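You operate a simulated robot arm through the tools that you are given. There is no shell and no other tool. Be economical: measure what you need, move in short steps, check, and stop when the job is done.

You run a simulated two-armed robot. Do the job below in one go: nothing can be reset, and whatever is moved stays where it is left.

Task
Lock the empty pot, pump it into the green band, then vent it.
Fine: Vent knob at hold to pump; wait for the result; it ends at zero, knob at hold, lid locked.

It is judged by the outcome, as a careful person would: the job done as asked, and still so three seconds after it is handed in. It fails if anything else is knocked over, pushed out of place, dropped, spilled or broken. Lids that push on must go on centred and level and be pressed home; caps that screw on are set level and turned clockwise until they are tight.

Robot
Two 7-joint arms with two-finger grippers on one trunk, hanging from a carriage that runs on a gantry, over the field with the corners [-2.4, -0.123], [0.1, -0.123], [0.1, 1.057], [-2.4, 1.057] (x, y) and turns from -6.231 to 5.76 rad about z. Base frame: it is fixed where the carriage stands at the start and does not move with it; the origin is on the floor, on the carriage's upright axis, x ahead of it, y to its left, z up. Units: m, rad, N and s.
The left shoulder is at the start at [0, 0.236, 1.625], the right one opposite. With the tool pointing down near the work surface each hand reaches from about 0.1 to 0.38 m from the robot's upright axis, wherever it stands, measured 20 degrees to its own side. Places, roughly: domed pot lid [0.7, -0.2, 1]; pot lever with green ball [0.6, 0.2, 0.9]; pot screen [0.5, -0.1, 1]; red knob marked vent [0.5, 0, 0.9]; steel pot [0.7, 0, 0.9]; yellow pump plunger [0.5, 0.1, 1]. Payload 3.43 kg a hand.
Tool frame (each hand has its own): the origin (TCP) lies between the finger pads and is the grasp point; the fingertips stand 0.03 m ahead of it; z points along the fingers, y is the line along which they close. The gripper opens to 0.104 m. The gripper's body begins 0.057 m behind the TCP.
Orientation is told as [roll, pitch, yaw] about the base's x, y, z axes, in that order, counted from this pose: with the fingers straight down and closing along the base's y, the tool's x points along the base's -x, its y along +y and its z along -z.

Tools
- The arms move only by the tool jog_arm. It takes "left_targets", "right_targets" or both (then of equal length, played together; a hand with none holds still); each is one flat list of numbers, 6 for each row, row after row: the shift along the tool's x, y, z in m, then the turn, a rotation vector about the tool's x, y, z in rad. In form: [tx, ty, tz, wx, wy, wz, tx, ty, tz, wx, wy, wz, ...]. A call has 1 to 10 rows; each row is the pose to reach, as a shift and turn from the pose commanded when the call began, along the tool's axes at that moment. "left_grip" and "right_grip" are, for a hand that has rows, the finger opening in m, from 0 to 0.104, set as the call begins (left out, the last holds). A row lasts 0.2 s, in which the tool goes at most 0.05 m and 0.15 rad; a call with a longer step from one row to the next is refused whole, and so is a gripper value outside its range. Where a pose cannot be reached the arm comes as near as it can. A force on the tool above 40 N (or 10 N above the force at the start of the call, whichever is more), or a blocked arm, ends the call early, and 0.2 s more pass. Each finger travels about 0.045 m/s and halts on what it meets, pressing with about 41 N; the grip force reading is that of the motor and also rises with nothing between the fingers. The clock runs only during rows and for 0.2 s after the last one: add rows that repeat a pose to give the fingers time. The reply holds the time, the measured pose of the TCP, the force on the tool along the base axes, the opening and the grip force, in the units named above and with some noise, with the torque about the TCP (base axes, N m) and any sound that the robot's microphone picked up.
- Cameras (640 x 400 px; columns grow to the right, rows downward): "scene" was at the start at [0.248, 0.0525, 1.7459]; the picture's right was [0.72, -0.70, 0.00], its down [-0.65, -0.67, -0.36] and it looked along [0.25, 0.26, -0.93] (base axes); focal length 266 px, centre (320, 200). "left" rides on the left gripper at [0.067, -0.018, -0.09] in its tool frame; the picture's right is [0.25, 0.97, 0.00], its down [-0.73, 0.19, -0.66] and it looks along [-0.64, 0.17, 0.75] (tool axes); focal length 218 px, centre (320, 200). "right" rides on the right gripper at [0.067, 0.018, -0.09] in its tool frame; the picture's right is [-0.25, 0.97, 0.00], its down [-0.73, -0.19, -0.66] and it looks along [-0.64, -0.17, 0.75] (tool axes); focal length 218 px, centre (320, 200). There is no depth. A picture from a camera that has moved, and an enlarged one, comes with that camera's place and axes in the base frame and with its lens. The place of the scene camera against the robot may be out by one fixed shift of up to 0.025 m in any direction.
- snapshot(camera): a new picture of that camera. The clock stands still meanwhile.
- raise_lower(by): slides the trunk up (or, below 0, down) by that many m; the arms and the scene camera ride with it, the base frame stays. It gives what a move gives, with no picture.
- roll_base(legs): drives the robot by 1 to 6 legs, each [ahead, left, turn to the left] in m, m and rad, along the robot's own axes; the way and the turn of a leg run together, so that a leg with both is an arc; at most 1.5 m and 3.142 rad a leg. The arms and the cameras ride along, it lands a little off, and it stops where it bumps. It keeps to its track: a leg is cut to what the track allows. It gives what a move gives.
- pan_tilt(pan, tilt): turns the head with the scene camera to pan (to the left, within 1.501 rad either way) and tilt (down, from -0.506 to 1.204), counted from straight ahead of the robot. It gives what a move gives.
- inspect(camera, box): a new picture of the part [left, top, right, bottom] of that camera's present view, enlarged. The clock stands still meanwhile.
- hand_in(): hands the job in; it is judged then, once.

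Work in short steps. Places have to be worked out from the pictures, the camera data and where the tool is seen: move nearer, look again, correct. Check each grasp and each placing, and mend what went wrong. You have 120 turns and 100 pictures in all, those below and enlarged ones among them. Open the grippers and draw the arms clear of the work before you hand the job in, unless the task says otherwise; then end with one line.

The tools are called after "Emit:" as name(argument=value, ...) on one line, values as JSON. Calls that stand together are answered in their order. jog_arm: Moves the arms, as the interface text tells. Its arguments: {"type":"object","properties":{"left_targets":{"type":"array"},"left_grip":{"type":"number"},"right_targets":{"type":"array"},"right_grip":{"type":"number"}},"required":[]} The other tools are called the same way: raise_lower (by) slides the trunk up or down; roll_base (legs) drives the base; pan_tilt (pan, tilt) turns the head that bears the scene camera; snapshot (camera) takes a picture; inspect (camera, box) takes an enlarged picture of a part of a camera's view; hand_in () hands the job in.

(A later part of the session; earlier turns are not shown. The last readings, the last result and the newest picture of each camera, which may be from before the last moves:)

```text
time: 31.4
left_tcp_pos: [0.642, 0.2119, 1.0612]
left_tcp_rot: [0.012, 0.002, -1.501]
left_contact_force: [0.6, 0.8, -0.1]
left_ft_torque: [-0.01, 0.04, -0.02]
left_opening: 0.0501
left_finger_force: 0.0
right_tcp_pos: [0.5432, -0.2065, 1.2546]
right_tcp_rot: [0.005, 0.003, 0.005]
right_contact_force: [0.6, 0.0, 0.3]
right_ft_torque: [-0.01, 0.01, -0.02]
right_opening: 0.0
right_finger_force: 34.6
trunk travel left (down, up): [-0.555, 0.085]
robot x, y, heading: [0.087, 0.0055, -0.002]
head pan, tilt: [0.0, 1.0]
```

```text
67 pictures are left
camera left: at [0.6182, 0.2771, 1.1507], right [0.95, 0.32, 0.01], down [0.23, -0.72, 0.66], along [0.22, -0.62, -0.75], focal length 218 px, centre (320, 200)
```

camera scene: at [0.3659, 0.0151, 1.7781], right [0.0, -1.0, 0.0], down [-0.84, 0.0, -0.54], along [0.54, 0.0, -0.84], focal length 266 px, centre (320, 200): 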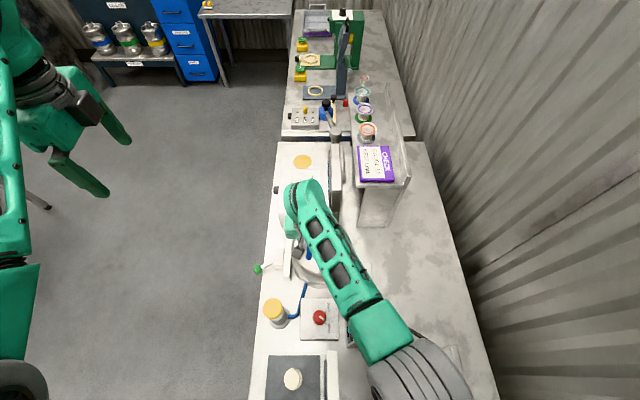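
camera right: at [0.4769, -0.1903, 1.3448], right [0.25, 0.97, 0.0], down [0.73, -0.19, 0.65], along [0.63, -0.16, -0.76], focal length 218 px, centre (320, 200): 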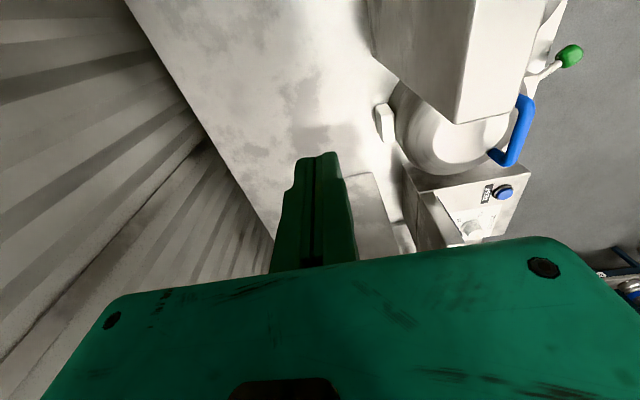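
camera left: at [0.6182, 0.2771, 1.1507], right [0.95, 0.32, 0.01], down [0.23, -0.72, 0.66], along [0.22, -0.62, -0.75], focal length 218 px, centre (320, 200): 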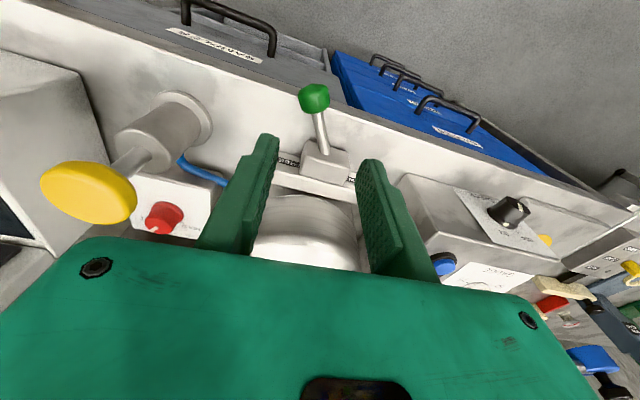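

Ball confirmed at (0.639, 0.208, 0.90). I descend to straddle it.

Emit:
jog_arm(left_targets=[-0.004, -0.003, 0.04, 0, 0, 0, -0.004, -0.003, 0.08, 0, 0, 0, -0.004, -0.003, 0.12, 0, 0, 0, -0.004, -0.003, 0.147, 0, 0, 0])

Emit:
snapshot(camera="left")

```text
time: 32.4
left_tcp_pos: [0.6387, 0.2107, 0.9146]
left_tcp_rot: [0.012, 0.001, -1.501]
left_contact_force: [-0.6, 0.7, -0.9]
left_ft_torque: [0.03, 0.04, -0.01]
left_opening: 0.0498
left_finger_force: 0.2
right_tcp_pos: [0.5427, -0.2062, 1.2553]
right_tcp_rot: [0.005, 0.002, 0.003]
right_contact_force: [-0.3, 0.1, -0.1]
right_ft_torque: [0.0, -0.05, 0.01]
right_opening: 0.0
right_finger_force: 34.9
trunk travel left (down, up): [-0.555, 0.085]
robot x, y, heading: [0.0863, 0.0009, -0.001]
head pan, tilt: [0.0, 1.0]
```

```text
66 pictures are left
camera left: at [0.6166, 0.2757, 1.0035], right [0.95, 0.32, 0.01], down [0.23, -0.72, 0.66], along [0.22, -0.62, -0.75], focal length 218 px, centre (320, 200)
```

left: 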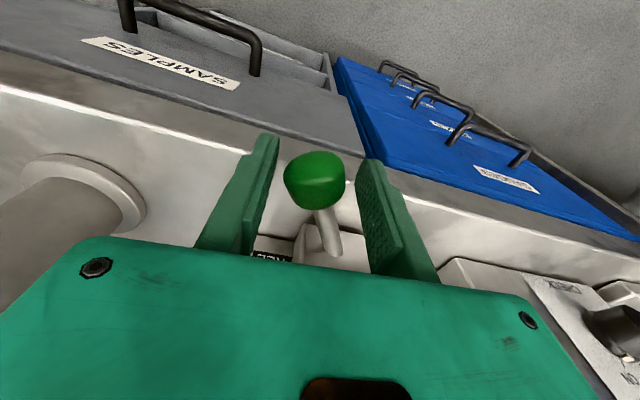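

Ball sits between the fingers. I swing it toward FIXED (+x) in small steps.

Emit:
jog_arm(left_targets=[0.003, 0.015, 0, 0, 0, 0, 0.004, 0.03, 0, 0, 0, 0, 0.004, 0.045, 0, 0, 0, 0, 0.003, 0.06, 0, 0, 0, 0])

Emit:
snapshot(camera="left")

```text
time: 33.4
left_tcp_pos: [0.6712, 0.2149, 0.9272]
left_tcp_rot: [0.014, 0.002, -1.501]
left_contact_force: [0.0, -0.1, 0.3]
left_ft_torque: [0.0, 0.01, 0.0]
left_opening: 0.0504
left_finger_force: 0.3
left hand out of reach, approached as far as the arm can: row 2, 3, 4
right_tcp_pos: [0.5435, -0.2055, 1.2547]
right_tcp_rot: [0.005, 0.002, 0.003]
right_contact_force: [-0.3, 0.1, -0.4]
right_ft_torque: [-0.01, -0.01, 0.0]
right_opening: 0.0
right_finger_force: 34.6
trunk travel left (down, up): [-0.555, 0.085]
robot x, y, heading: [0.0855, 0.0021, -0.002]
head pan, tilt: [0.0, 1.0]
```

```text
65 pictures are left
camera left: at [0.6483, 0.2809, 1.0172], right [0.95, 0.32, 0.01], down [0.23, -0.72, 0.66], along [0.22, -0.62, -0.75], focal length 218 px, centre (320, 200)
```

left: 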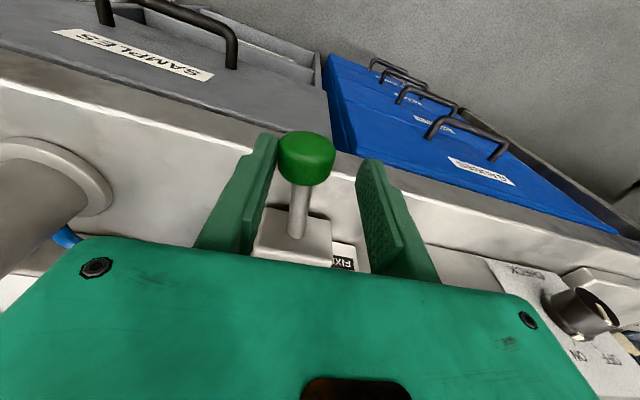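

The lever swings, but the left arm is at the edge of its reach. I lift off, lower the trunk 0.07 and come back beside the ball.

Emit:
jog_arm(left_targets=[0, 0, -0.04, 0, 0, 0, 0, 0, -0.08, 0, 0, 0, 0, 0, -0.12, 0, 0, 0])

Emit:
raise_lower(by=-0.07)

Emit:
snapshot(camera="left")

```text
time: 34.2
left_tcp_pos: [0.6689, 0.2138, 1.0468]
left_tcp_rot: [0.014, 0.0, -1.501]
left_contact_force: [0.8, 0.2, -0.9]
left_ft_torque: [-0.02, 0.0, 0.01]
left_opening: 0.0501
left_finger_force: 0.0
right_tcp_pos: [0.5424, -0.2056, 1.2556]
right_tcp_rot: [0.004, 0.001, 0.004]
right_contact_force: [0.4, 0.2, -0.2]
right_ft_torque: [0.0, 0.01, -0.01]
right_opening: 0.0
right_finger_force: 34.4
trunk travel left (down, up): [-0.555, 0.085]
robot x, y, heading: [0.0875, 0.0024, -0.003]
head pan, tilt: [0.0, 1.0]
```

```text
time: 35.3
left_tcp_pos: [0.6687, 0.2138, 0.9787]
left_tcp_rot: [0.011, -0.001, -1.501]
left_contact_force: [0.1, -0.2, 1.1]
left_ft_torque: [0.01, -0.04, -0.02]
left_opening: 0.0499
left_finger_force: 0.0
right_tcp_pos: [0.5419, -0.2056, 1.1903]
right_tcp_rot: [0.004, -0.003, 0.002]
right_contact_force: [0.1, -0.5, -0.1]
right_ft_torque: [0.02, 0.0, -0.02]
right_opening: 0.0
right_finger_force: 34.1
trunk travel left (down, up): [-0.485, 0.155]
robot x, y, heading: [0.0837, 0.0018, 0.003]
head pan, tilt: [0.0, 1.0]
```

```text
64 pictures are left
camera left: at [0.6451, 0.279, 1.068], right [0.95, 0.32, 0.01], down [0.23, -0.72, 0.66], along [0.22, -0.62, -0.75], focal length 218 px, centre (320, 200)
```

left: 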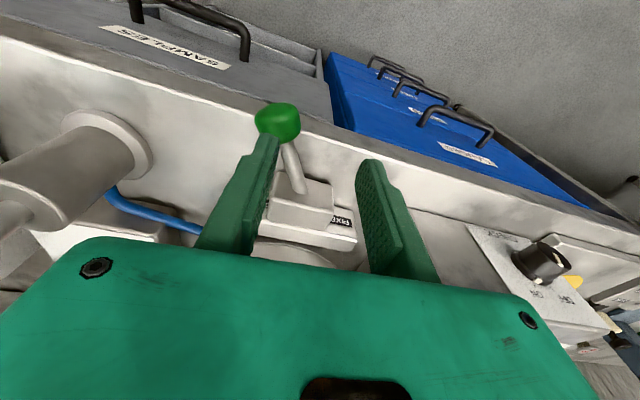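

The lever fell back to FREE. I go straddle it again and push further this time.

Emit:
jog_arm(left_targets=[0, -0.031, 0, 0, 0, 0, 0, -0.031, 0.033, 0, 0, 0, 0, -0.031, 0.066, 0, 0, 0, 0, -0.016, 0.066, 0, 0, 0, 0.001, 0.0, 0.066, 0, 0, 0, 0.002, 0.015, 0.066, 0, 0, 0, 0.002, 0.03, 0.066, 0, 0, 0, 0.0, 0.045, 0.066, 0, 0, 0, -0.002, 0.055, 0.066, 0, 0, 0])

Emit:
snapshot(camera="left")

```text
time: 37.3
left_tcp_pos: [0.701, 0.2155, 0.9161]
left_tcp_rot: [0.011, 0.002, -1.502]
left_contact_force: [3.2, 1.2, 0.3]
left_ft_torque: [-0.02, -0.04, 0.09]
left_opening: 0.0512
left_finger_force: 1.3
left hand out of reach, approached as far as the arm can: row 8, 9
right_tcp_pos: [0.5433, -0.2058, 1.1915]
right_tcp_rot: [0.006, -0.008, 0.005]
right_contact_force: [-0.5, -0.1, -0.5]
right_ft_torque: [0.01, 0.0, 0.01]
right_opening: 0.0
right_finger_force: 34.9
trunk travel left (down, up): [-0.485, 0.155]
robot x, y, heading: [0.0852, 0.001, -0.002]
head pan, tilt: [0.0, 1.0]
```

```text
63 pictures are left
camera left: at [0.6777, 0.282, 1.0048], right [0.95, 0.32, 0.01], down [0.23, -0.72, 0.66], along [0.22, -0.62, -0.75], focal length 218 px, centre (320, 200)
```

left: 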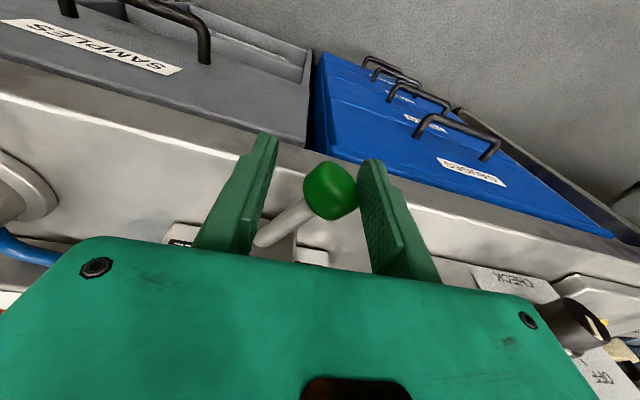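

The lever snapped over the middle and now rests on the far finger. I lift off and look.

Emit:
jog_arm(left_targets=[0, 0, -0.04, 0, 0, 0, 0, 0, -0.08, 0, 0, 0, 0.03, -0.02, -0.12, 0, 0, 0, 0.06, -0.04, -0.14, 0, 0, 0], left_grip=0.07)

Emit:
inspect(camera="left", box=[200, 60, 440, 260])

Emit:
inspect(camera="scene", box=[220, 180, 420, 340])

```text
refused: row 3 steps farther than a row can; nothing moved
```

```text
2.00 times, centred on (320, 160) of left
camera zoom: at [0.6777, 0.282, 1.0048], right [0.95, 0.32, 0.01], down [0.23, -0.72, 0.66], along [0.22, -0.62, -0.75], focal length 436 px, centre (320, 280)
```

zoom: 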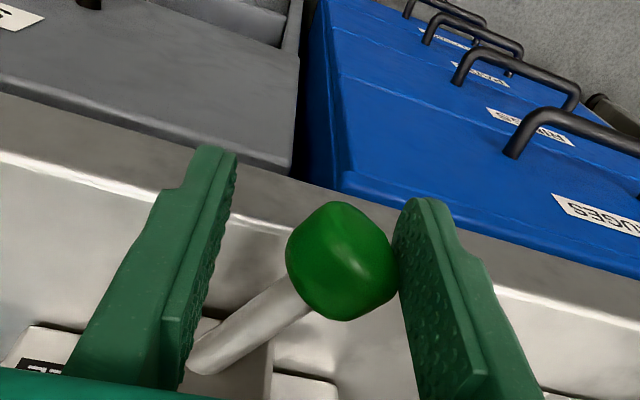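

```text
2.50 times, centred on (320, 260) of scene
camera zoom: at [0.3649, 0.0146, 1.7097], right [0.0, -1.0, 0.0], down [-0.84, 0.0, -0.54], along [0.54, 0.0, -0.84], focal length 664 px, centre (320, 50)
```

zoom: 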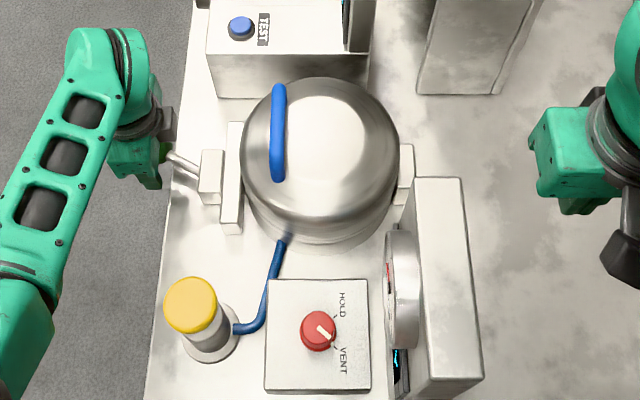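

Lever is leaning to FIXED. I lift off with shorter rows and look.

Emit:
jog_arm(left_targets=[0, 0, -0.04, 0, 0, 0, 0, 0, -0.08, 0, 0, 0, 0.02, -0.02, -0.11, 0, 0, 0, 0.04, -0.04, -0.13, 0, 0, 0], left_grip=0.07)

Emit:
inspect(camera="left", box=[200, 60, 440, 260])

```text
time: 38.3
left_tcp_pos: [0.6568, 0.2525, 1.0429]
left_tcp_rot: [0.009, 0.002, -1.5]
left_contact_force: [-0.1, -0.9, 0.3]
left_ft_torque: [0.01, 0.05, -0.01]
left_opening: 0.07
left_finger_force: 0.0
right_tcp_pos: [0.5429, -0.2052, 1.1933]
right_tcp_rot: [0.006, -0.008, 0.003]
right_contact_force: [0.4, -0.3, 0.1]
right_ft_torque: [-0.02, 0.03, 0.0]
right_opening: 0.0
right_finger_force: 34.5
trunk travel left (down, up): [-0.485, 0.155]
robot x, y, heading: [0.088, 0.0047, -0.002]
head pan, tilt: [0.0, 1.0]
```

```text
2.00 times, centred on (320, 160) of left
camera zoom: at [0.6336, 0.3191, 1.1336], right [0.95, 0.32, 0.01], down [0.23, -0.72, 0.66], along [0.22, -0.62, -0.75], focal length 436 px, centre (320, 280)
```

zoom: 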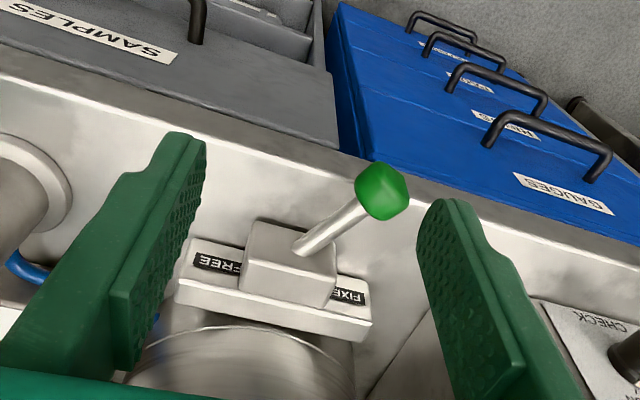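

The pot is locked (lever at FIXED, end mirror-symmetric to before). Now I move the left hand over toward the knob for a close look.

Emit:
jog_arm(left_targets=[0, 0, -0.04, 0, 0, 0, 0, -0.02, -0.08, 0, 0, 0, -0.02, -0.06, -0.1, 0, 0, 0, -0.03, -0.1, -0.1, 0, 0, 0, -0.04, -0.14, -0.1, 0, 0, 0, -0.06, -0.164, -0.1, 0, 0, 0, -0.089, -0.164, -0.1, 0, 0, 0])

Emit:
snapshot(camera="left")

```text
time: 39.9
left_tcp_pos: [0.496, 0.153, 1.1442]
left_tcp_rot: [0.011, 0.0, -1.5]
left_contact_force: [0.9, -0.6, 0.9]
left_ft_torque: [-0.01, 0.0, -0.02]
left_opening: 0.07
left_finger_force: 0.0
right_tcp_pos: [0.5433, -0.206, 1.1918]
right_tcp_rot: [0.006, -0.008, 0.004]
right_contact_force: [0.4, 0.0, -1.0]
right_ft_torque: [-0.03, 0.0, 0.06]
right_opening: 0.0002
right_finger_force: 34.6
trunk travel left (down, up): [-0.485, 0.155]
robot x, y, heading: [0.0864, 0.0038, -0.001]
head pan, tilt: [0.0, 1.0]
```

```text
59 pictures are left
camera left: at [0.4731, 0.219, 1.2327], right [0.95, 0.32, 0.01], down [0.23, -0.72, 0.66], along [0.22, -0.62, -0.75], focal length 218 px, centre (320, 200)
```

left: 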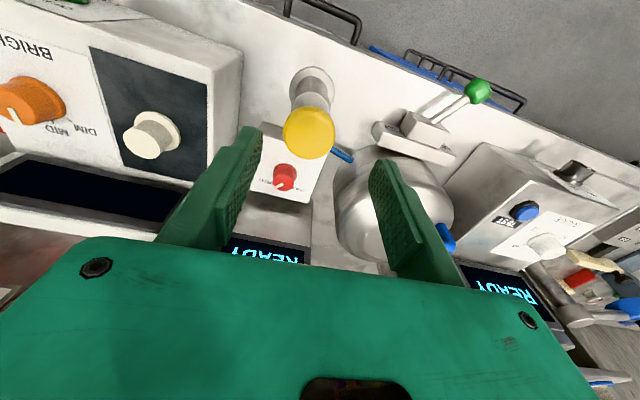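

Emit:
inspect(camera="left", box=[220, 60, 370, 270])

```text
1.90 times, centred on (295, 165) of left
camera zoom: at [0.4731, 0.219, 1.2327], right [0.95, 0.32, 0.01], down [0.23, -0.72, 0.66], along [0.22, -0.62, -0.75], focal length 416 px, centre (368, 267)
```

zoom: 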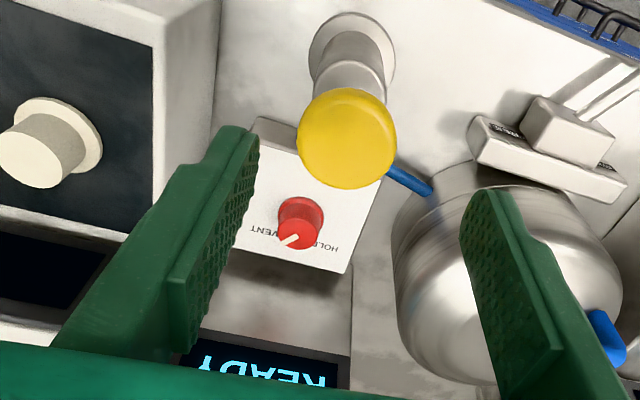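

Screen reads READY. Plunger cap top ≈ (0.493, 0.138, 1.045). I pass above the plunger to hover over the knob and refine its place.

Emit:
jog_arm(left_targets=[-0.04, 0.0, 0, 0, 0, 0, -0.08, -0.0, 0, 0, 0, 0, -0.12, -0.0, 0, 0, 0, 0, -0.13, -0.002, 0.03, 0, 0, 0])

Emit:
inspect(camera="left", box=[200, 60, 440, 260])

```text
time: 40.9
left_tcp_pos: [0.5038, 0.0215, 1.1146]
left_tcp_rot: [0.011, 0.001, -1.501]
left_contact_force: [0.2, 0.2, -0.7]
left_ft_torque: [0.02, -0.01, 0.01]
left_opening: 0.0701
left_finger_force: 0.0
right_tcp_pos: [0.5442, -0.2053, 1.1928]
right_tcp_rot: [0.005, -0.01, 0.003]
right_contact_force: [0.1, -0.1, 0.0]
right_ft_torque: [-0.02, 0.04, -0.01]
right_opening: 0.0002
right_finger_force: 34.7
trunk travel left (down, up): [-0.485, 0.155]
robot x, y, heading: [0.0857, 0.0021, -0.004]
head pan, tilt: [0.0, 1.0]
```

```text
2.00 times, centred on (320, 160) of left
camera zoom: at [0.4804, 0.0876, 1.2029], right [0.95, 0.32, 0.01], down [0.23, -0.72, 0.66], along [0.22, -0.62, -0.75], focal length 436 px, centre (320, 280)
```

zoom: 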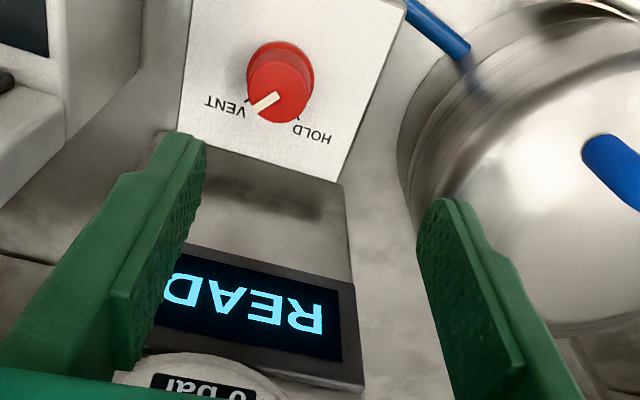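

Knob: top centre (0.488, 0.004, 0.948), diameter ~0.036; mark at VENT (-126°), HOLD at ≈ -47°, so +1.4 rad is needed. The dial is close at y≈-0.05, so I'll turn in two grasps of ~0.7 rad around the present yaw. I go above it turned by -0.35.

Emit:
jog_arm(left_targets=[-0.008, -0.008, 0.02, 0, 0, 0.12, -0.0163, -0.0174, 0.05, 0, 0, 0.24, -0.0163, -0.0174, 0.08, 0, 0, 0.35, -0.0163, -0.0174, 0.11, 0, 0, 0.35], left_grip=0.06)

Emit:
snapshot(camera="left")

Emit:
inspect(camera="scene", box=[220, 180, 420, 340])

```text
time: 41.9
left_tcp_pos: [0.4892, 0.0054, 1.0043]
left_tcp_rot: [0.01, 0.004, -1.852]
left_contact_force: [0.3, 0.3, 0.7]
left_ft_torque: [-0.03, 0.01, -0.02]
left_opening: 0.06
left_finger_force: 0.0
right_tcp_pos: [0.5423, -0.2063, 1.1909]
right_tcp_rot: [0.007, -0.009, 0.004]
right_contact_force: [0.4, 0.0, -0.2]
right_ft_torque: [0.02, -0.01, -0.03]
right_opening: 0.0
right_finger_force: 34.8
trunk travel left (down, up): [-0.485, 0.155]
robot x, y, heading: [0.0841, 0.0062, -0.002]
head pan, tilt: [0.0, 1.0]
```

```text
56 pictures are left
camera left: at [0.4899, 0.0747, 1.0924], right [1.0, -0.03, 0.01], down [-0.03, -0.75, 0.66], along [-0.01, -0.66, -0.75], focal length 218 px, centre (320, 200)
```

left: 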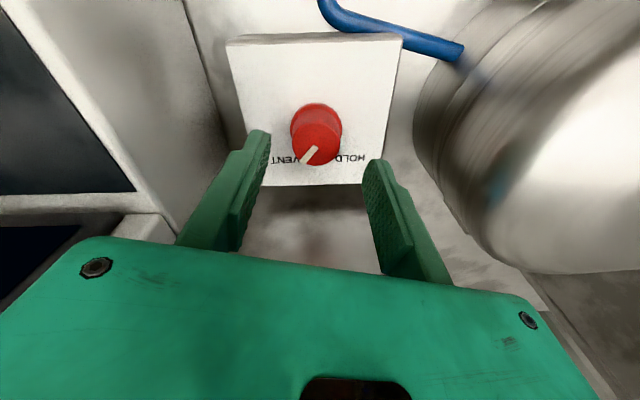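

```text
2.50 times, centred on (320, 260) of scene
camera zoom: at [0.365, 0.0144, 1.7096], right [0.0, -1.0, 0.0], down [-0.84, 0.0, -0.54], along [0.54, 0.0, -0.84], focal length 664 px, centre (320, 50)
```

zoom: 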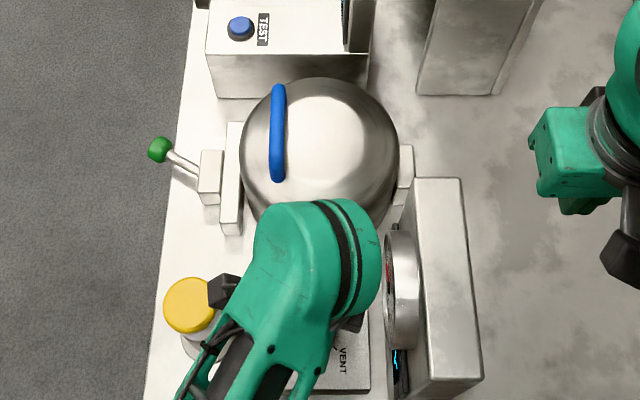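

Alignment is good. Clearances to dial and plunger are tight but positive at grip height z≈0.967. I lower gently onto the knob.

Emit:
jog_arm(left_targets=[-0.0044, -0.0008, 0.012, 0, 0, 0, -0.0044, -0.0008, 0.024, 0, 0, 0, -0.0044, -0.0008, 0.038, 0, 0, 0])

Emit:
snapshot(camera="left")

Emit:
inspect(camera="scene", box=[240, 240, 400, 340])

```text
time: 42.7
left_tcp_pos: [0.4878, 0.0022, 0.9657]
left_tcp_rot: [0.009, 0.002, -1.852]
left_contact_force: [-1.1, 0.0, -0.6]
left_ft_torque: [0.01, 0.03, 0.01]
left_opening: 0.0598
left_finger_force: 0.1
right_tcp_pos: [0.5432, -0.2056, 1.1923]
right_tcp_rot: [0.004, -0.009, 0.004]
right_contact_force: [0.5, 0.1, 0.0]
right_ft_torque: [0.02, 0.01, 0.02]
right_opening: 0.0001
right_finger_force: 34.8
trunk travel left (down, up): [-0.485, 0.155]
robot x, y, heading: [0.0873, 0.0032, -0.001]
head pan, tilt: [0.0, 1.0]
```

```text
54 pictures are left
camera left: at [0.4883, 0.0714, 1.0548], right [1.0, -0.02, 0.01], down [-0.03, -0.75, 0.66], along [-0.01, -0.66, -0.76], focal length 218 px, centre (320, 200)
```

left: 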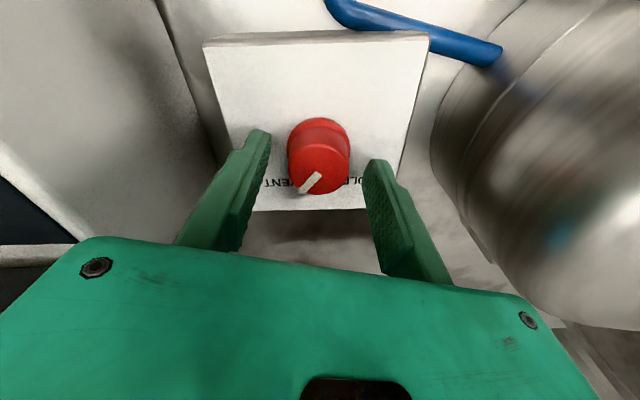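

```text
4.00 times, centred on (320, 290) of scene
camera zoom: at [0.365, 0.0144, 1.7096], right [0.0, -1.0, 0.0], down [-0.84, 0.0, -0.54], along [0.54, 0.0, -0.84], focal length 1062 px, centre (320, -160)
```

zoom: 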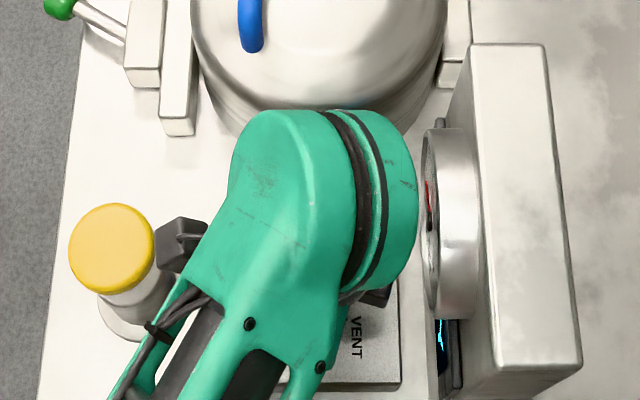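

Everything is clear; the knob is between the fingers. I lower 3 mm and close.

Emit:
jog_arm(left_targets=[0, 0, 0.003, 0, 0, 0, 0, 0, 0.003, 0, 0, 0, 0, 0, 0.003, 0, 0, 0], left_grip=0.02)

```text
time: 43.5
left_tcp_pos: [0.4862, 0.001, 0.9621]
left_tcp_rot: [0.007, 0.003, -1.85]
left_contact_force: [-8.2, 3.8, 3.8]
left_ft_torque: [-0.27, 0.36, 0.01]
left_opening: 0.0349
left_finger_force: 40.8
right_tcp_pos: [0.5433, -0.2062, 1.1925]
right_tcp_rot: [0.006, -0.008, 0.003]
right_contact_force: [0.1, -0.7, -0.6]
right_ft_torque: [0.01, 0.01, -0.03]
right_opening: 0.0
right_finger_force: 34.5
trunk travel left (down, up): [-0.485, 0.155]
robot x, y, heading: [0.0887, 0.0009, -0.002]
head pan, tilt: [0.0, 1.0]
```

Gripped (0.035). Turn +0.7 rad (counter-clockwise seen from above) toward HOLD.

Emit:
jog_arm(left_targets=[0, -0.001, 0.003, 0, 0, -0.1, 0, -0.001, 0.003, 0, 0, -0.2, 0, -0.001, 0.003, 0, 0, -0.3, 0, -0.001, 0.003, 0, 0, -0.4, 0, -0.001, 0.003, 0, 0, -0.5, 0, -0.001, 0.003, 0, 0, -0.6, 0, -0.001, 0.003, 0, 0, -0.7, 0, -0.001, 0.003, 0, 0, -0.7])

Emit:
snapshot(camera="left")

```text
time: 43.9
left_tcp_pos: [0.4866, 0.0012, 0.9618]
left_tcp_rot: [0.014, 0.002, -1.772]
left_contact_force: [-6.7, 13.2, 17.8]
left_ft_torque: [0.24, -0.11, 0.05]
left_opening: 0.0348
left_finger_force: 45.3
right_tcp_pos: [0.5433, -0.2046, 1.1968]
right_tcp_rot: [0.005, -0.02, 0.005]
right_contact_force: [-0.8, 0.3, -1.6]
right_ft_torque: [0.03, 0.0, 0.02]
right_opening: 0.0
right_finger_force: 34.9
trunk travel left (down, up): [-0.485, 0.155]
robot x, y, heading: [0.0864, 0.0021, -0.002]
head pan, tilt: [0.0, 1.0]
stopped in row 1 (left hand): the force on the tool passed its limit at 48 N (the readings are from after the stop); the commanded pose is now the measured one
```

```text
52 pictures are left
camera left: at [0.4812, 0.0714, 1.0509], right [1.0, 0.05, 0.01], down [0.03, -0.75, 0.66], along [0.05, -0.66, -0.75], focal length 218 px, centre (320, 200)
```

left: 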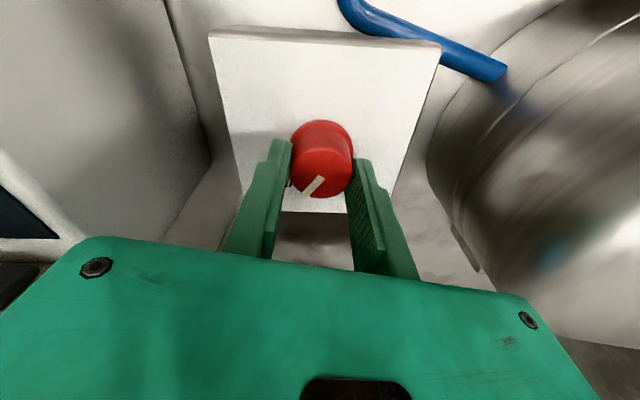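

I had mistakenly pushed 3 mm further down. I ease up 4 mm and turn again.

Emit:
jog_arm(left_targets=[0, 0, -0.004, 0, 0, 0, 0, 0, -0.004, 0, 0, -0.1, 0, 0, -0.004, 0, 0, -0.2, 0, 0, -0.004, 0, 0, -0.3, 0, 0, -0.004, 0, 0, -0.4, 0, 0, -0.004, 0, 0, -0.5, 0, 0, -0.004, 0, 0, -0.62])

Emit:
snapshot(camera="left")

```text
time: 44.3
left_tcp_pos: [0.487, 0.0018, 0.9622]
left_tcp_rot: [0.014, 0.007, -1.77]
left_contact_force: [-1.6, 7.3, 8.5]
left_ft_torque: [-0.11, -0.11, -0.03]
left_opening: 0.0349
left_finger_force: 45.0
right_tcp_pos: [0.5445, -0.2068, 1.1988]
right_tcp_rot: [0.006, -0.024, 0.004]
right_contact_force: [0.0, -0.4, -0.1]
right_ft_torque: [-0.01, 0.01, 0.0]
right_opening: 0.0
right_finger_force: 34.5
trunk travel left (down, up): [-0.485, 0.155]
robot x, y, heading: [0.0869, 0.0032, -0.006]
head pan, tilt: [0.0, 1.0]
stopped in row 2 (left hand): the force on the tool passed its limit at 41 N (the readings are from after the stop); the commanded pose is now the measured one
```

```text
51 pictures are left
camera left: at [0.4809, 0.0709, 1.0515], right [1.0, 0.06, 0.01], down [0.03, -0.76, 0.65], along [0.05, -0.65, -0.76], focal length 218 px, centre (320, 200)
```

left: 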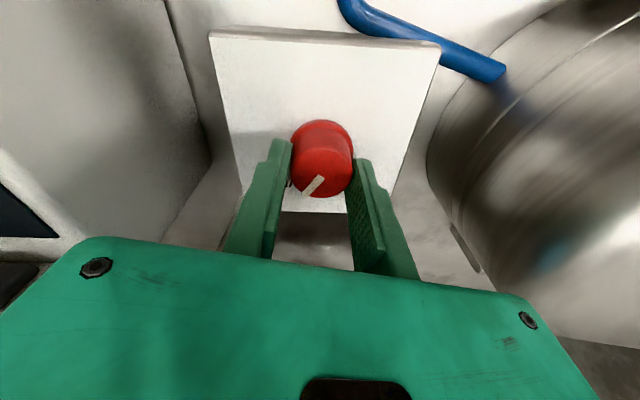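

The force persists and the right hand drifted a few mm, so something may be touching elsewhere. I check with the scene camera.

Emit:
pan_tilt(pan=0, tilt=1.2)

Emit:
snapshot(camera="scene")

```text
time: 45.1
left_tcp_pos: [0.486, 0.0007, 0.9621]
left_tcp_rot: [0.013, 0.008, -1.771]
left_contact_force: [0.3, 6.4, 8.9]
left_ft_torque: [0.38, -0.17, 0.0]
left_opening: 0.0347
left_finger_force: 45.2
right_tcp_pos: [0.5439, -0.2074, 1.1951]
right_tcp_rot: [0.005, -0.018, 0.002]
right_contact_force: [0.4, -0.3, 0.4]
right_ft_torque: [0.01, 0.0, 0.0]
right_opening: 0.0003
right_finger_force: 35.1
trunk travel left (down, up): [-0.485, 0.155]
robot x, y, heading: [0.0863, 0.0025, -0.004]
head pan, tilt: [0.0, 1.201]
```

```text
50 pictures are left
camera scene: at [0.3505, 0.0143, 1.6952], right [0.0, -1.0, 0.0], down [-0.93, 0.0, -0.36], along [0.36, 0.0, -0.93], focal length 266 px, centre (320, 200)
```

scene: 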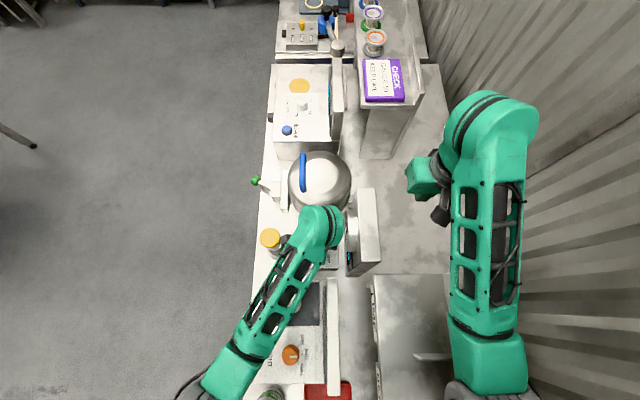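

Emit:
inspect(camera="scene", box=[250, 190, 390, 290])

```text
4.00 times, centred on (320, 240) of scene
camera zoom: at [0.3505, 0.0143, 1.6952], right [0.0, -1.0, 0.0], down [-0.93, 0.0, -0.36], along [0.36, 0.0, -0.93], focal length 1062 px, centre (320, 40)
```

zoom: 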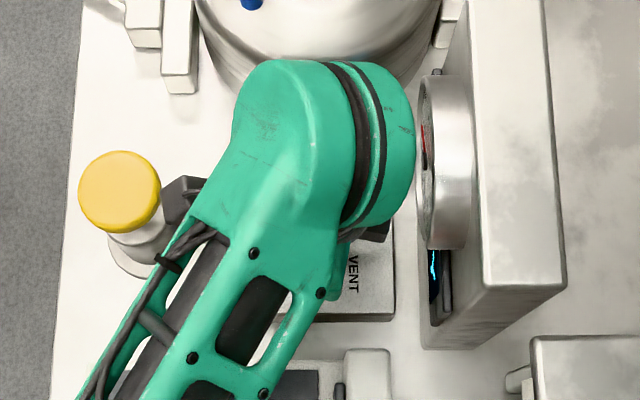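

Clearances look fine; likely the fingertips pressed the panel and stress built up. I open, rise 5 mm and regrip to relieve it.

Emit:
jog_arm(left_targets=[0, 0, 0, 0, 0, 0, 0, 0, -0.003, 0, 0, 0, 0, 0, -0.005, 0, 0, 0], left_grip=0.05)

Emit:
jog_arm(left_targets=[0, 0, 0, 0, 0, 0, 0, 0, 0, 0, 0, 0, 0, 0, 0, 0, 0, 0], left_grip=0.025)

```text
time: 45.9
left_tcp_pos: [0.4865, 0.0018, 0.9674]
left_tcp_rot: [0.011, 0.007, -1.771]
left_contact_force: [-0.1, -0.5, -0.8]
left_ft_torque: [0.01, 0.0, -0.01]
left_opening: 0.0498
left_finger_force: 0.1
right_tcp_pos: [0.5435, -0.2062, 1.195]
right_tcp_rot: [0.007, -0.02, 0.004]
right_contact_force: [0.4, -0.1, 0.0]
right_ft_torque: [0.0, -0.01, 0.01]
right_opening: 0.0
right_finger_force: 34.7
trunk travel left (down, up): [-0.485, 0.155]
robot x, y, heading: [0.0923, 0.0023, -0.004]
head pan, tilt: [0.0, 1.201]
```

```text
time: 46.7
left_tcp_pos: [0.4863, 0.0017, 0.9664]
left_tcp_rot: [0.01, 0.006, -1.771]
left_contact_force: [7.2, -2.4, -7.0]
left_ft_torque: [-0.19, -0.22, -0.01]
left_opening: 0.0344
left_finger_force: 44.7
right_tcp_pos: [0.5443, -0.207, 1.1963]
right_tcp_rot: [0.005, -0.018, 0.004]
right_contact_force: [0.4, -0.1, 0.4]
right_ft_torque: [0.02, 0.03, -0.01]
right_opening: 0.0
right_finger_force: 34.2
trunk travel left (down, up): [-0.485, 0.155]
robot x, y, heading: [0.0877, 0.0059, 0.001]
head pan, tilt: [0.0, 1.201]
```

Stress is small now. I turn 0.12 rad as a trial.

Emit:
jog_arm(left_targets=[0, 0, 0, 0, 0, -0.06, 0, 0, 0, 0, 0, -0.12])

```text
time: 47.3
left_tcp_pos: [0.4874, 0.0014, 0.9666]
left_tcp_rot: [0.012, 0.007, -1.65]
left_contact_force: [18.4, -4.4, -21.4]
left_ft_torque: [-0.51, -0.43, -0.07]
left_opening: 0.0344
left_finger_force: 44.8
right_tcp_pos: [0.5426, -0.2061, 1.1957]
right_tcp_rot: [0.007, -0.017, 0.004]
right_contact_force: [0.1, 0.7, 1.1]
right_ft_torque: [-0.01, -0.01, 0.01]
right_opening: 0.0
right_finger_force: 35.2
trunk travel left (down, up): [-0.485, 0.155]
robot x, y, heading: [0.0869, 0.0025, -0.001]
head pan, tilt: [0.0, 1.201]
```

The knob pulls the hand slightly +x and down; I correct by ~1 mm and go on turning in small steps.

Emit:
jog_arm(left_targets=[0, 0.001, 0.001, 0, 0, 0, 0, 0.0015, 0.0015, 0, 0, -0.06, 0, 0.002, 0.0015, 0, 0, -0.12])

Emit:
snapshot(camera="left")

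```text
time: 48.2
left_tcp_pos: [0.4864, 0.0019, 0.9656]
left_tcp_rot: [0.01, 0.002, -1.527]
left_contact_force: [-6.3, 5.4, 10.0]
left_ft_torque: [0.56, 0.27, 0.0]
left_opening: 0.0342
left_finger_force: 44.7
right_tcp_pos: [0.5441, -0.207, 1.1972]
right_tcp_rot: [0.005, -0.023, 0.003]
right_contact_force: [0.6, 0.8, 0.0]
right_ft_torque: [0.0, -0.02, -0.01]
right_opening: 0.0004
right_finger_force: 35.3
trunk travel left (down, up): [-0.485, 0.155]
robot x, y, heading: [0.0878, 0.0046, 0.002]
head pan, tilt: [0.0, 1.201]
stopped in row 3 (left hand): the force on the tool passed its limit at 42 N (the readings are from after the stop); the commanded pose is now the measured one
```

```text
48 pictures are left
camera left: at [0.4653, 0.0681, 1.0558], right [0.96, 0.29, 0.01], down [0.22, -0.72, 0.66], along [0.2, -0.63, -0.75], focal length 218 px, centre (320, 200)
```

left: 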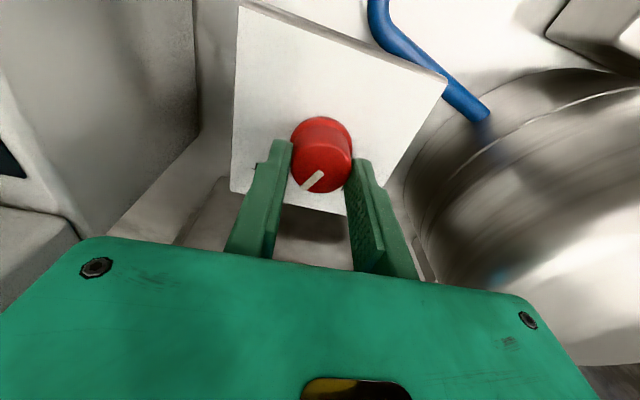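

The knob turns along with the hand. I continue slowly.

Emit:
jog_arm(left_targets=[0, 0, 0, 0, 0, -0.04, 0, 0, 0, 0, 0, -0.08, 0, 0, 0, 0, 0, -0.12, 0, 0, 0, 0, 0, -0.16, 0, 0, 0, 0, 0, -0.2, 0, 0, 0, 0, 0, -0.24, 0, 0, 0, 0, 0, -0.28, 0, 0, 0, 0, 0, -0.32])

```text
time: 50.0
left_tcp_pos: [0.4871, 0.0015, 0.9667]
left_tcp_rot: [0.009, -0.002, -1.207]
left_contact_force: [-1.4, 4.2, 8.8]
left_ft_torque: [1.04, 0.41, 0.01]
left_opening: 0.0344
left_finger_force: 45.2
right_tcp_pos: [0.5435, -0.2068, 1.1954]
right_tcp_rot: [0.006, -0.02, 0.004]
right_contact_force: [-0.5, 0.2, 0.8]
right_ft_torque: [-0.01, -0.01, 0.0]
right_opening: 0.0
right_finger_force: 35.0
trunk travel left (down, up): [-0.485, 0.155]
robot x, y, heading: [0.084, 0.0047, -0.0]
head pan, tilt: [0.0, 1.201]
```

Smooth. Another 0.3 rad.

Emit:
jog_arm(left_targets=[0, 0, 0, 0, 0, -0.04, 0, 0, 0, 0, 0, -0.08, 0, 0, 0, 0, 0, -0.12, 0, 0, 0, 0, 0, -0.16, 0, 0, 0, 0, 0, -0.2, 0, 0, 0, 0, 0, -0.24, 0, 0, 0, 0, 0, -0.28])

Emit:
snapshot(camera="left")

Emit:
inspect(camera="scene", box=[250, 190, 390, 290])

```text
time: 51.6
left_tcp_pos: [0.4881, 0.002, 0.9667]
left_tcp_rot: [0.013, -0.003, -0.93]
left_contact_force: [28.8, -3.0, -19.5]
left_ft_torque: [0.09, -0.45, -0.05]
left_opening: 0.0344
left_finger_force: 45.0
right_tcp_pos: [0.5437, -0.2061, 1.1955]
right_tcp_rot: [0.004, -0.018, 0.003]
right_contact_force: [0.0, 0.0, 0.8]
right_ft_torque: [0.0, 0.03, -0.04]
right_opening: 0.0
right_finger_force: 35.2
trunk travel left (down, up): [-0.485, 0.155]
robot x, y, heading: [0.0824, 0.0042, -0.004]
head pan, tilt: [0.0, 1.201]
```

```text
47 pictures are left
camera left: at [0.4324, 0.0451, 1.0554], right [0.62, 0.78, 0.01], down [0.58, -0.47, 0.66], along [0.52, -0.41, -0.75], focal length 218 px, centre (320, 200)
```

left: 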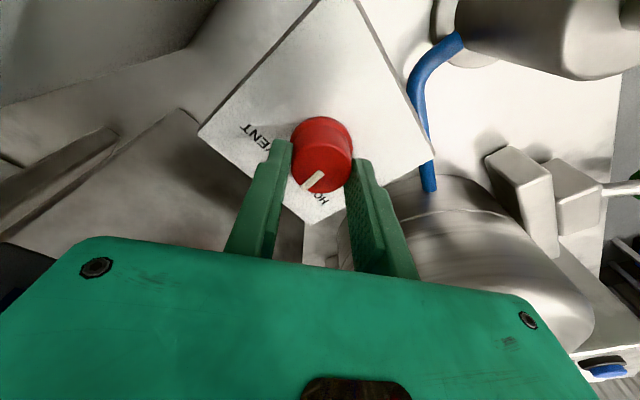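

```text
4.00 times, centred on (320, 240) of scene
camera zoom: at [0.3504, 0.0144, 1.6953], right [0.0, -1.0, 0.0], down [-0.93, 0.0, -0.36], along [0.36, 0.0, -0.93], focal length 1062 px, centre (320, 40)
```

zoom: 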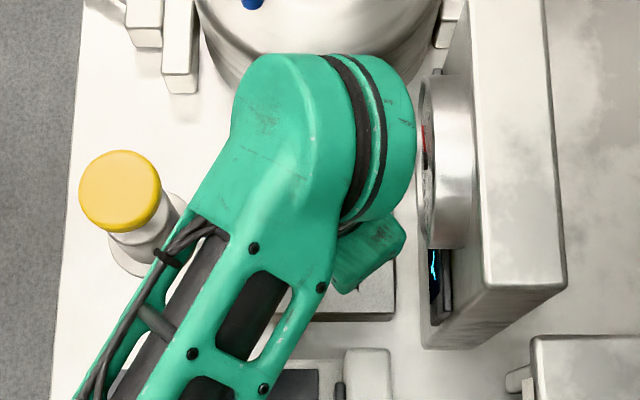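

About 0.92 rad done; remaining ≈0.45. I open, rise, turn back to yaw ≈ -1.55, and regrip to finish.

Emit:
jog_arm(left_targets=[0, 0, 0, 0, 0, 0, 0, 0, 0, 0, 0, 0, 0, 0, -0.03, 0, 0, 0, 0, 0, -0.03, 0, 0, 0.15, 0, 0, -0.03, 0, 0, 0.3, 0, 0, -0.03, 0, 0, 0.45, 0, 0, -0.03, 0, 0, 0.6], left_grip=0.055)

Emit:
snapshot(camera="left")

```text
time: 53.2
left_tcp_pos: [0.487, 0.0015, 0.997]
left_tcp_rot: [0.012, 0.002, -1.532]
left_contact_force: [0.2, -0.2, -1.1]
left_ft_torque: [-0.03, 0.01, 0.04]
left_opening: 0.055
left_finger_force: 0.0
right_tcp_pos: [0.5451, -0.2066, 1.1945]
right_tcp_rot: [0.005, -0.02, 0.003]
right_contact_force: [-0.3, 0.6, -0.2]
right_ft_torque: [-0.01, -0.01, 0.01]
right_opening: 0.0
right_finger_force: 34.7
trunk travel left (down, up): [-0.485, 0.155]
robot x, y, heading: [0.0869, 0.0049, -0.004]
head pan, tilt: [0.0, 1.201]
```

```text
45 pictures are left
camera left: at [0.4656, 0.0679, 1.0863], right [0.96, 0.29, 0.01], down [0.21, -0.72, 0.66], along [0.2, -0.63, -0.75], focal length 218 px, centre (320, 200)
```

left: 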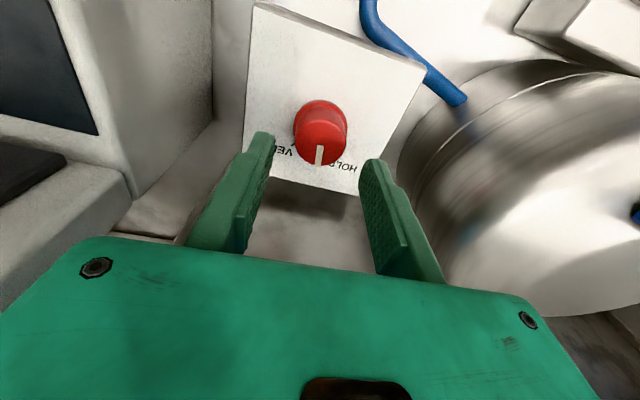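

Mark now at about -73°; 0.47 rad more to HOLD. Descend and regrip.

Emit:
jog_arm(left_targets=[0, 0, 0.015, 0, 0, 0, 0, 0, 0.0305, 0, 0, 0])

Emit:
jog_arm(left_targets=[0, 0, 0, 0, 0, 0, 0, 0, 0, 0, 0, 0, 0, 0, 0, 0, 0, 0], left_grip=0.025)

Emit:
jog_arm(left_targets=[0, 0, 0, 0, 0, -0.04, 0, 0, 0, 0, 0, -0.08, 0, 0, 0, 0, 0, -0.12, 0, 0, 0, 0, 0, -0.16, 0, 0, 0, 0, 0, -0.2, 0, 0, 0, 0, 0, -0.24, 0, 0, 0, 0, 0, -0.28, 0, 0, 0, 0, 0, -0.32, 0, 0, 0, 0, 0, -0.36])

Emit:
snapshot(camera="left")

```text
time: 53.8
left_tcp_pos: [0.4885, 0.0013, 0.9676]
left_tcp_rot: [0.01, 0.002, -1.528]
left_contact_force: [0.4, -0.7, 0.3]
left_ft_torque: [-0.04, 0.03, -0.01]
left_opening: 0.055
left_finger_force: 0.0
right_tcp_pos: [0.5441, -0.2059, 1.1957]
right_tcp_rot: [0.005, -0.018, 0.004]
right_contact_force: [0.5, 0.3, -0.7]
right_ft_torque: [0.01, 0.02, 0.04]
right_opening: 0.0
right_finger_force: 34.3
trunk travel left (down, up): [-0.485, 0.155]
robot x, y, heading: [0.0862, 0.0011, -0.002]
head pan, tilt: [0.0, 1.201]
```

```text
time: 54.6
left_tcp_pos: [0.4871, 0.0013, 0.9646]
left_tcp_rot: [0.009, 0.001, -1.528]
left_contact_force: [-4.7, -1.0, -1.3]
left_ft_torque: [-0.29, 0.13, 0.01]
left_opening: 0.0344
left_finger_force: 45.3
right_tcp_pos: [0.5445, -0.2052, 1.1974]
right_tcp_rot: [0.006, -0.019, 0.004]
right_contact_force: [0.0, -0.3, -0.3]
right_ft_torque: [0.0, 0.01, -0.03]
right_opening: 0.0
right_finger_force: 35.0
trunk travel left (down, up): [-0.485, 0.155]
robot x, y, heading: [0.086, 0.0054, -0.0]
head pan, tilt: [0.0, 1.201]
```

```text
time: 56.6
left_tcp_pos: [0.488, 0.0015, 0.9655]
left_tcp_rot: [0.012, 0.002, -1.166]
left_contact_force: [5.7, 5.4, -5.0]
left_ft_torque: [0.64, 0.08, 0.01]
left_opening: 0.0338
left_finger_force: 44.9
right_tcp_pos: [0.5454, -0.206, 1.1957]
right_tcp_rot: [0.005, -0.018, 0.003]
right_contact_force: [-0.5, -0.2, -0.6]
right_ft_torque: [0.0, 0.01, 0.01]
right_opening: 0.0002
right_finger_force: 35.2
trunk travel left (down, up): [-0.485, 0.155]
robot x, y, heading: [0.0836, 0.0055, -0.0]
head pan, tilt: [0.0, 1.201]
```

```text
44 pictures are left
camera left: at [0.4438, 0.0567, 1.0549], right [0.79, 0.61, 0.01], down [0.46, -0.6, 0.66], along [0.41, -0.52, -0.75], focal length 218 px, centre (320, 200)
```

left: 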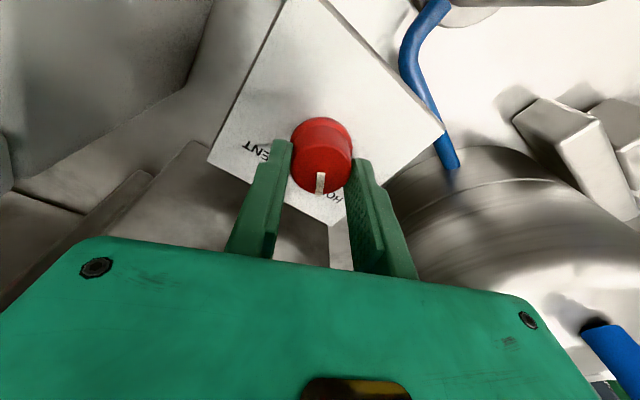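

Slightly more: 0.12 rad, then release and look.

Emit:
jog_arm(left_targets=[0, 0, 0, 0, 0, -0.04, 0, 0, 0, 0, 0, -0.08, 0, 0, 0, 0, 0, -0.12])

Emit:
jog_arm(left_targets=[0, 0, 0, 0, 0, 0, 0, 0, 0, 0, 0, 0, 0, 0, -0.04, 0, 0, 0, 0, 0, -0.08, 0, 0, 0.15, 0, 0, -0.12, 0, 0, 0.3, 0, 0, -0.14, 0, 0, 0.4], left_grip=0.055)

Emit:
inspect(camera="left", box=[200, 60, 440, 260])

```text
time: 57.4
left_tcp_pos: [0.4876, 0.0018, 0.967]
left_tcp_rot: [0.01, -0.003, -1.047]
left_contact_force: [10.2, 6.7, -11.6]
left_ft_torque: [0.19, -0.33, -0.04]
left_opening: 0.0339
left_finger_force: 44.7
right_tcp_pos: [0.5449, -0.2072, 1.1966]
right_tcp_rot: [0.005, -0.019, 0.004]
right_contact_force: [0.4, -0.4, -0.6]
right_ft_torque: [0.0, -0.02, 0.01]
right_opening: 0.0
right_finger_force: 34.3
trunk travel left (down, up): [-0.485, 0.155]
robot x, y, heading: [0.0867, 0.0011, -0.007]
head pan, tilt: [0.0, 1.201]
```

```text
time: 58.8
left_tcp_pos: [0.4858, 0.0023, 1.1049]
left_tcp_rot: [0.011, 0.001, -1.448]
left_contact_force: [0.2, -0.7, 0.3]
left_ft_torque: [-0.02, 0.01, 0.0]
left_opening: 0.0549
left_finger_force: 0.0
right_tcp_pos: [0.5439, -0.2048, 1.1965]
right_tcp_rot: [0.006, -0.018, 0.005]
right_contact_force: [0.9, -0.3, 0.0]
right_ft_torque: [-0.01, 0.0, -0.02]
right_opening: 0.0
right_finger_force: 34.3
trunk travel left (down, up): [-0.485, 0.155]
robot x, y, heading: [0.0855, 0.0037, -0.002]
head pan, tilt: [0.0, 1.201]
```

```text
2.00 times, centred on (320, 160) of left
camera zoom: at [0.4594, 0.0667, 1.1945], right [0.93, 0.37, 0.01], down [0.27, -0.7, 0.66], along [0.25, -0.61, -0.75], focal length 436 px, centre (320, 280)
```

zoom: 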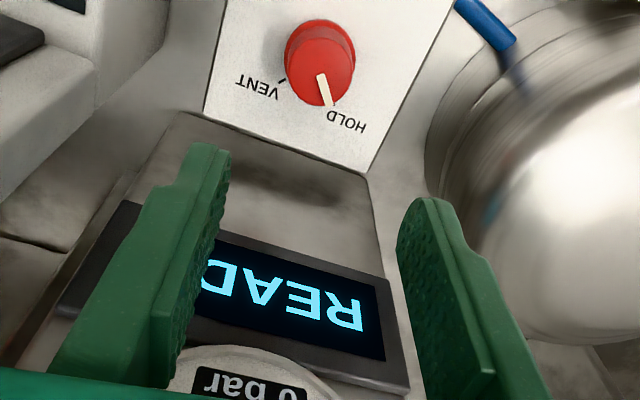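

Knob is at HOLD. Now I draw the left hand back in front of the bench and tilt it up so that its camera can read the dial before pumping.

Emit:
jog_arm(left_targets=[0, 0, -0.04, 0, 0, 0, 0.045, 0.008, -0.05, 0, 0, 0, 0.09, 0.016, -0.05, 0, 0, 0, 0.135, 0.024, -0.05, 0, 0, 0, 0.18, 0.032, -0.05, 0, 0, 0, 0.225, 0.04, -0.05, 0, 0, 0, 0.27, 0.048, -0.05, 0, -0.14, 0, 0.3, 0.054, -0.05, 0, -0.28, 0, 0.32, 0.058, -0.05, 0, -0.42, 0, 0.33, 0.06, -0.05, 0, -0.56, 0])

Emit:
snapshot(camera="left")

```text
time: 61.0
left_tcp_pos: [0.5024, 0.3352, 1.1575]
left_tcp_rot: [0.015, -0.561, -1.456]
left_contact_force: [-0.7, -0.1, 0.5]
left_ft_torque: [-0.03, -0.02, 0.0]
left_opening: 0.055
left_finger_force: 0.2
right_tcp_pos: [0.5445, -0.2068, 1.1964]
right_tcp_rot: [0.007, -0.02, 0.003]
right_contact_force: [-0.1, 0.8, -0.6]
right_ft_torque: [0.01, -0.02, -0.02]
right_opening: 0.0
right_finger_force: 34.2
trunk travel left (down, up): [-0.485, 0.155]
robot x, y, heading: [0.0847, 0.0004, -0.006]
head pan, tilt: [0.0, 1.201]
```

```text
42 pictures are left
camera left: at [0.4724, 0.4374, 1.1964], right [0.94, 0.33, -0.12], down [0.21, -0.24, 0.95], along [0.28, -0.91, -0.3], focal length 218 px, centre (320, 200)
```

left: 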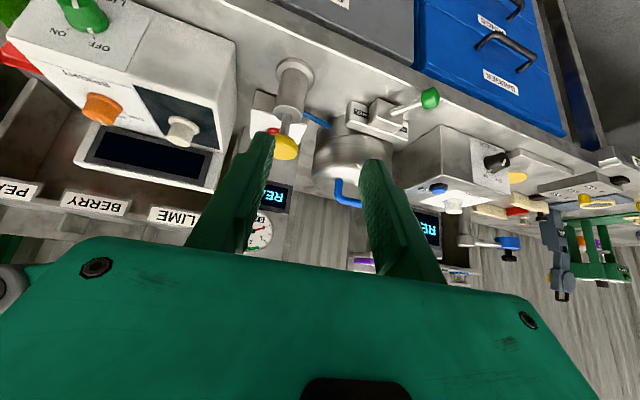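

Emit:
inspect(camera="left", box=[220, 160, 330, 260])

```text
4.00 times, centred on (275, 210) of left
camera zoom: at [0.4724, 0.4374, 1.1964], right [0.94, 0.33, -0.12], down [0.21, -0.24, 0.95], along [0.28, -0.91, -0.3], focal length 873 px, centre (500, 160)
```

zoom: 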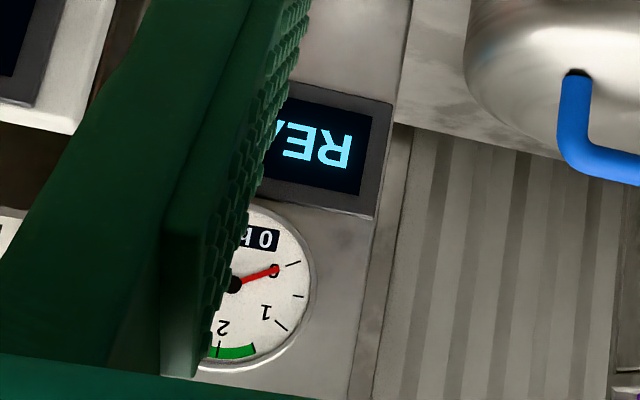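

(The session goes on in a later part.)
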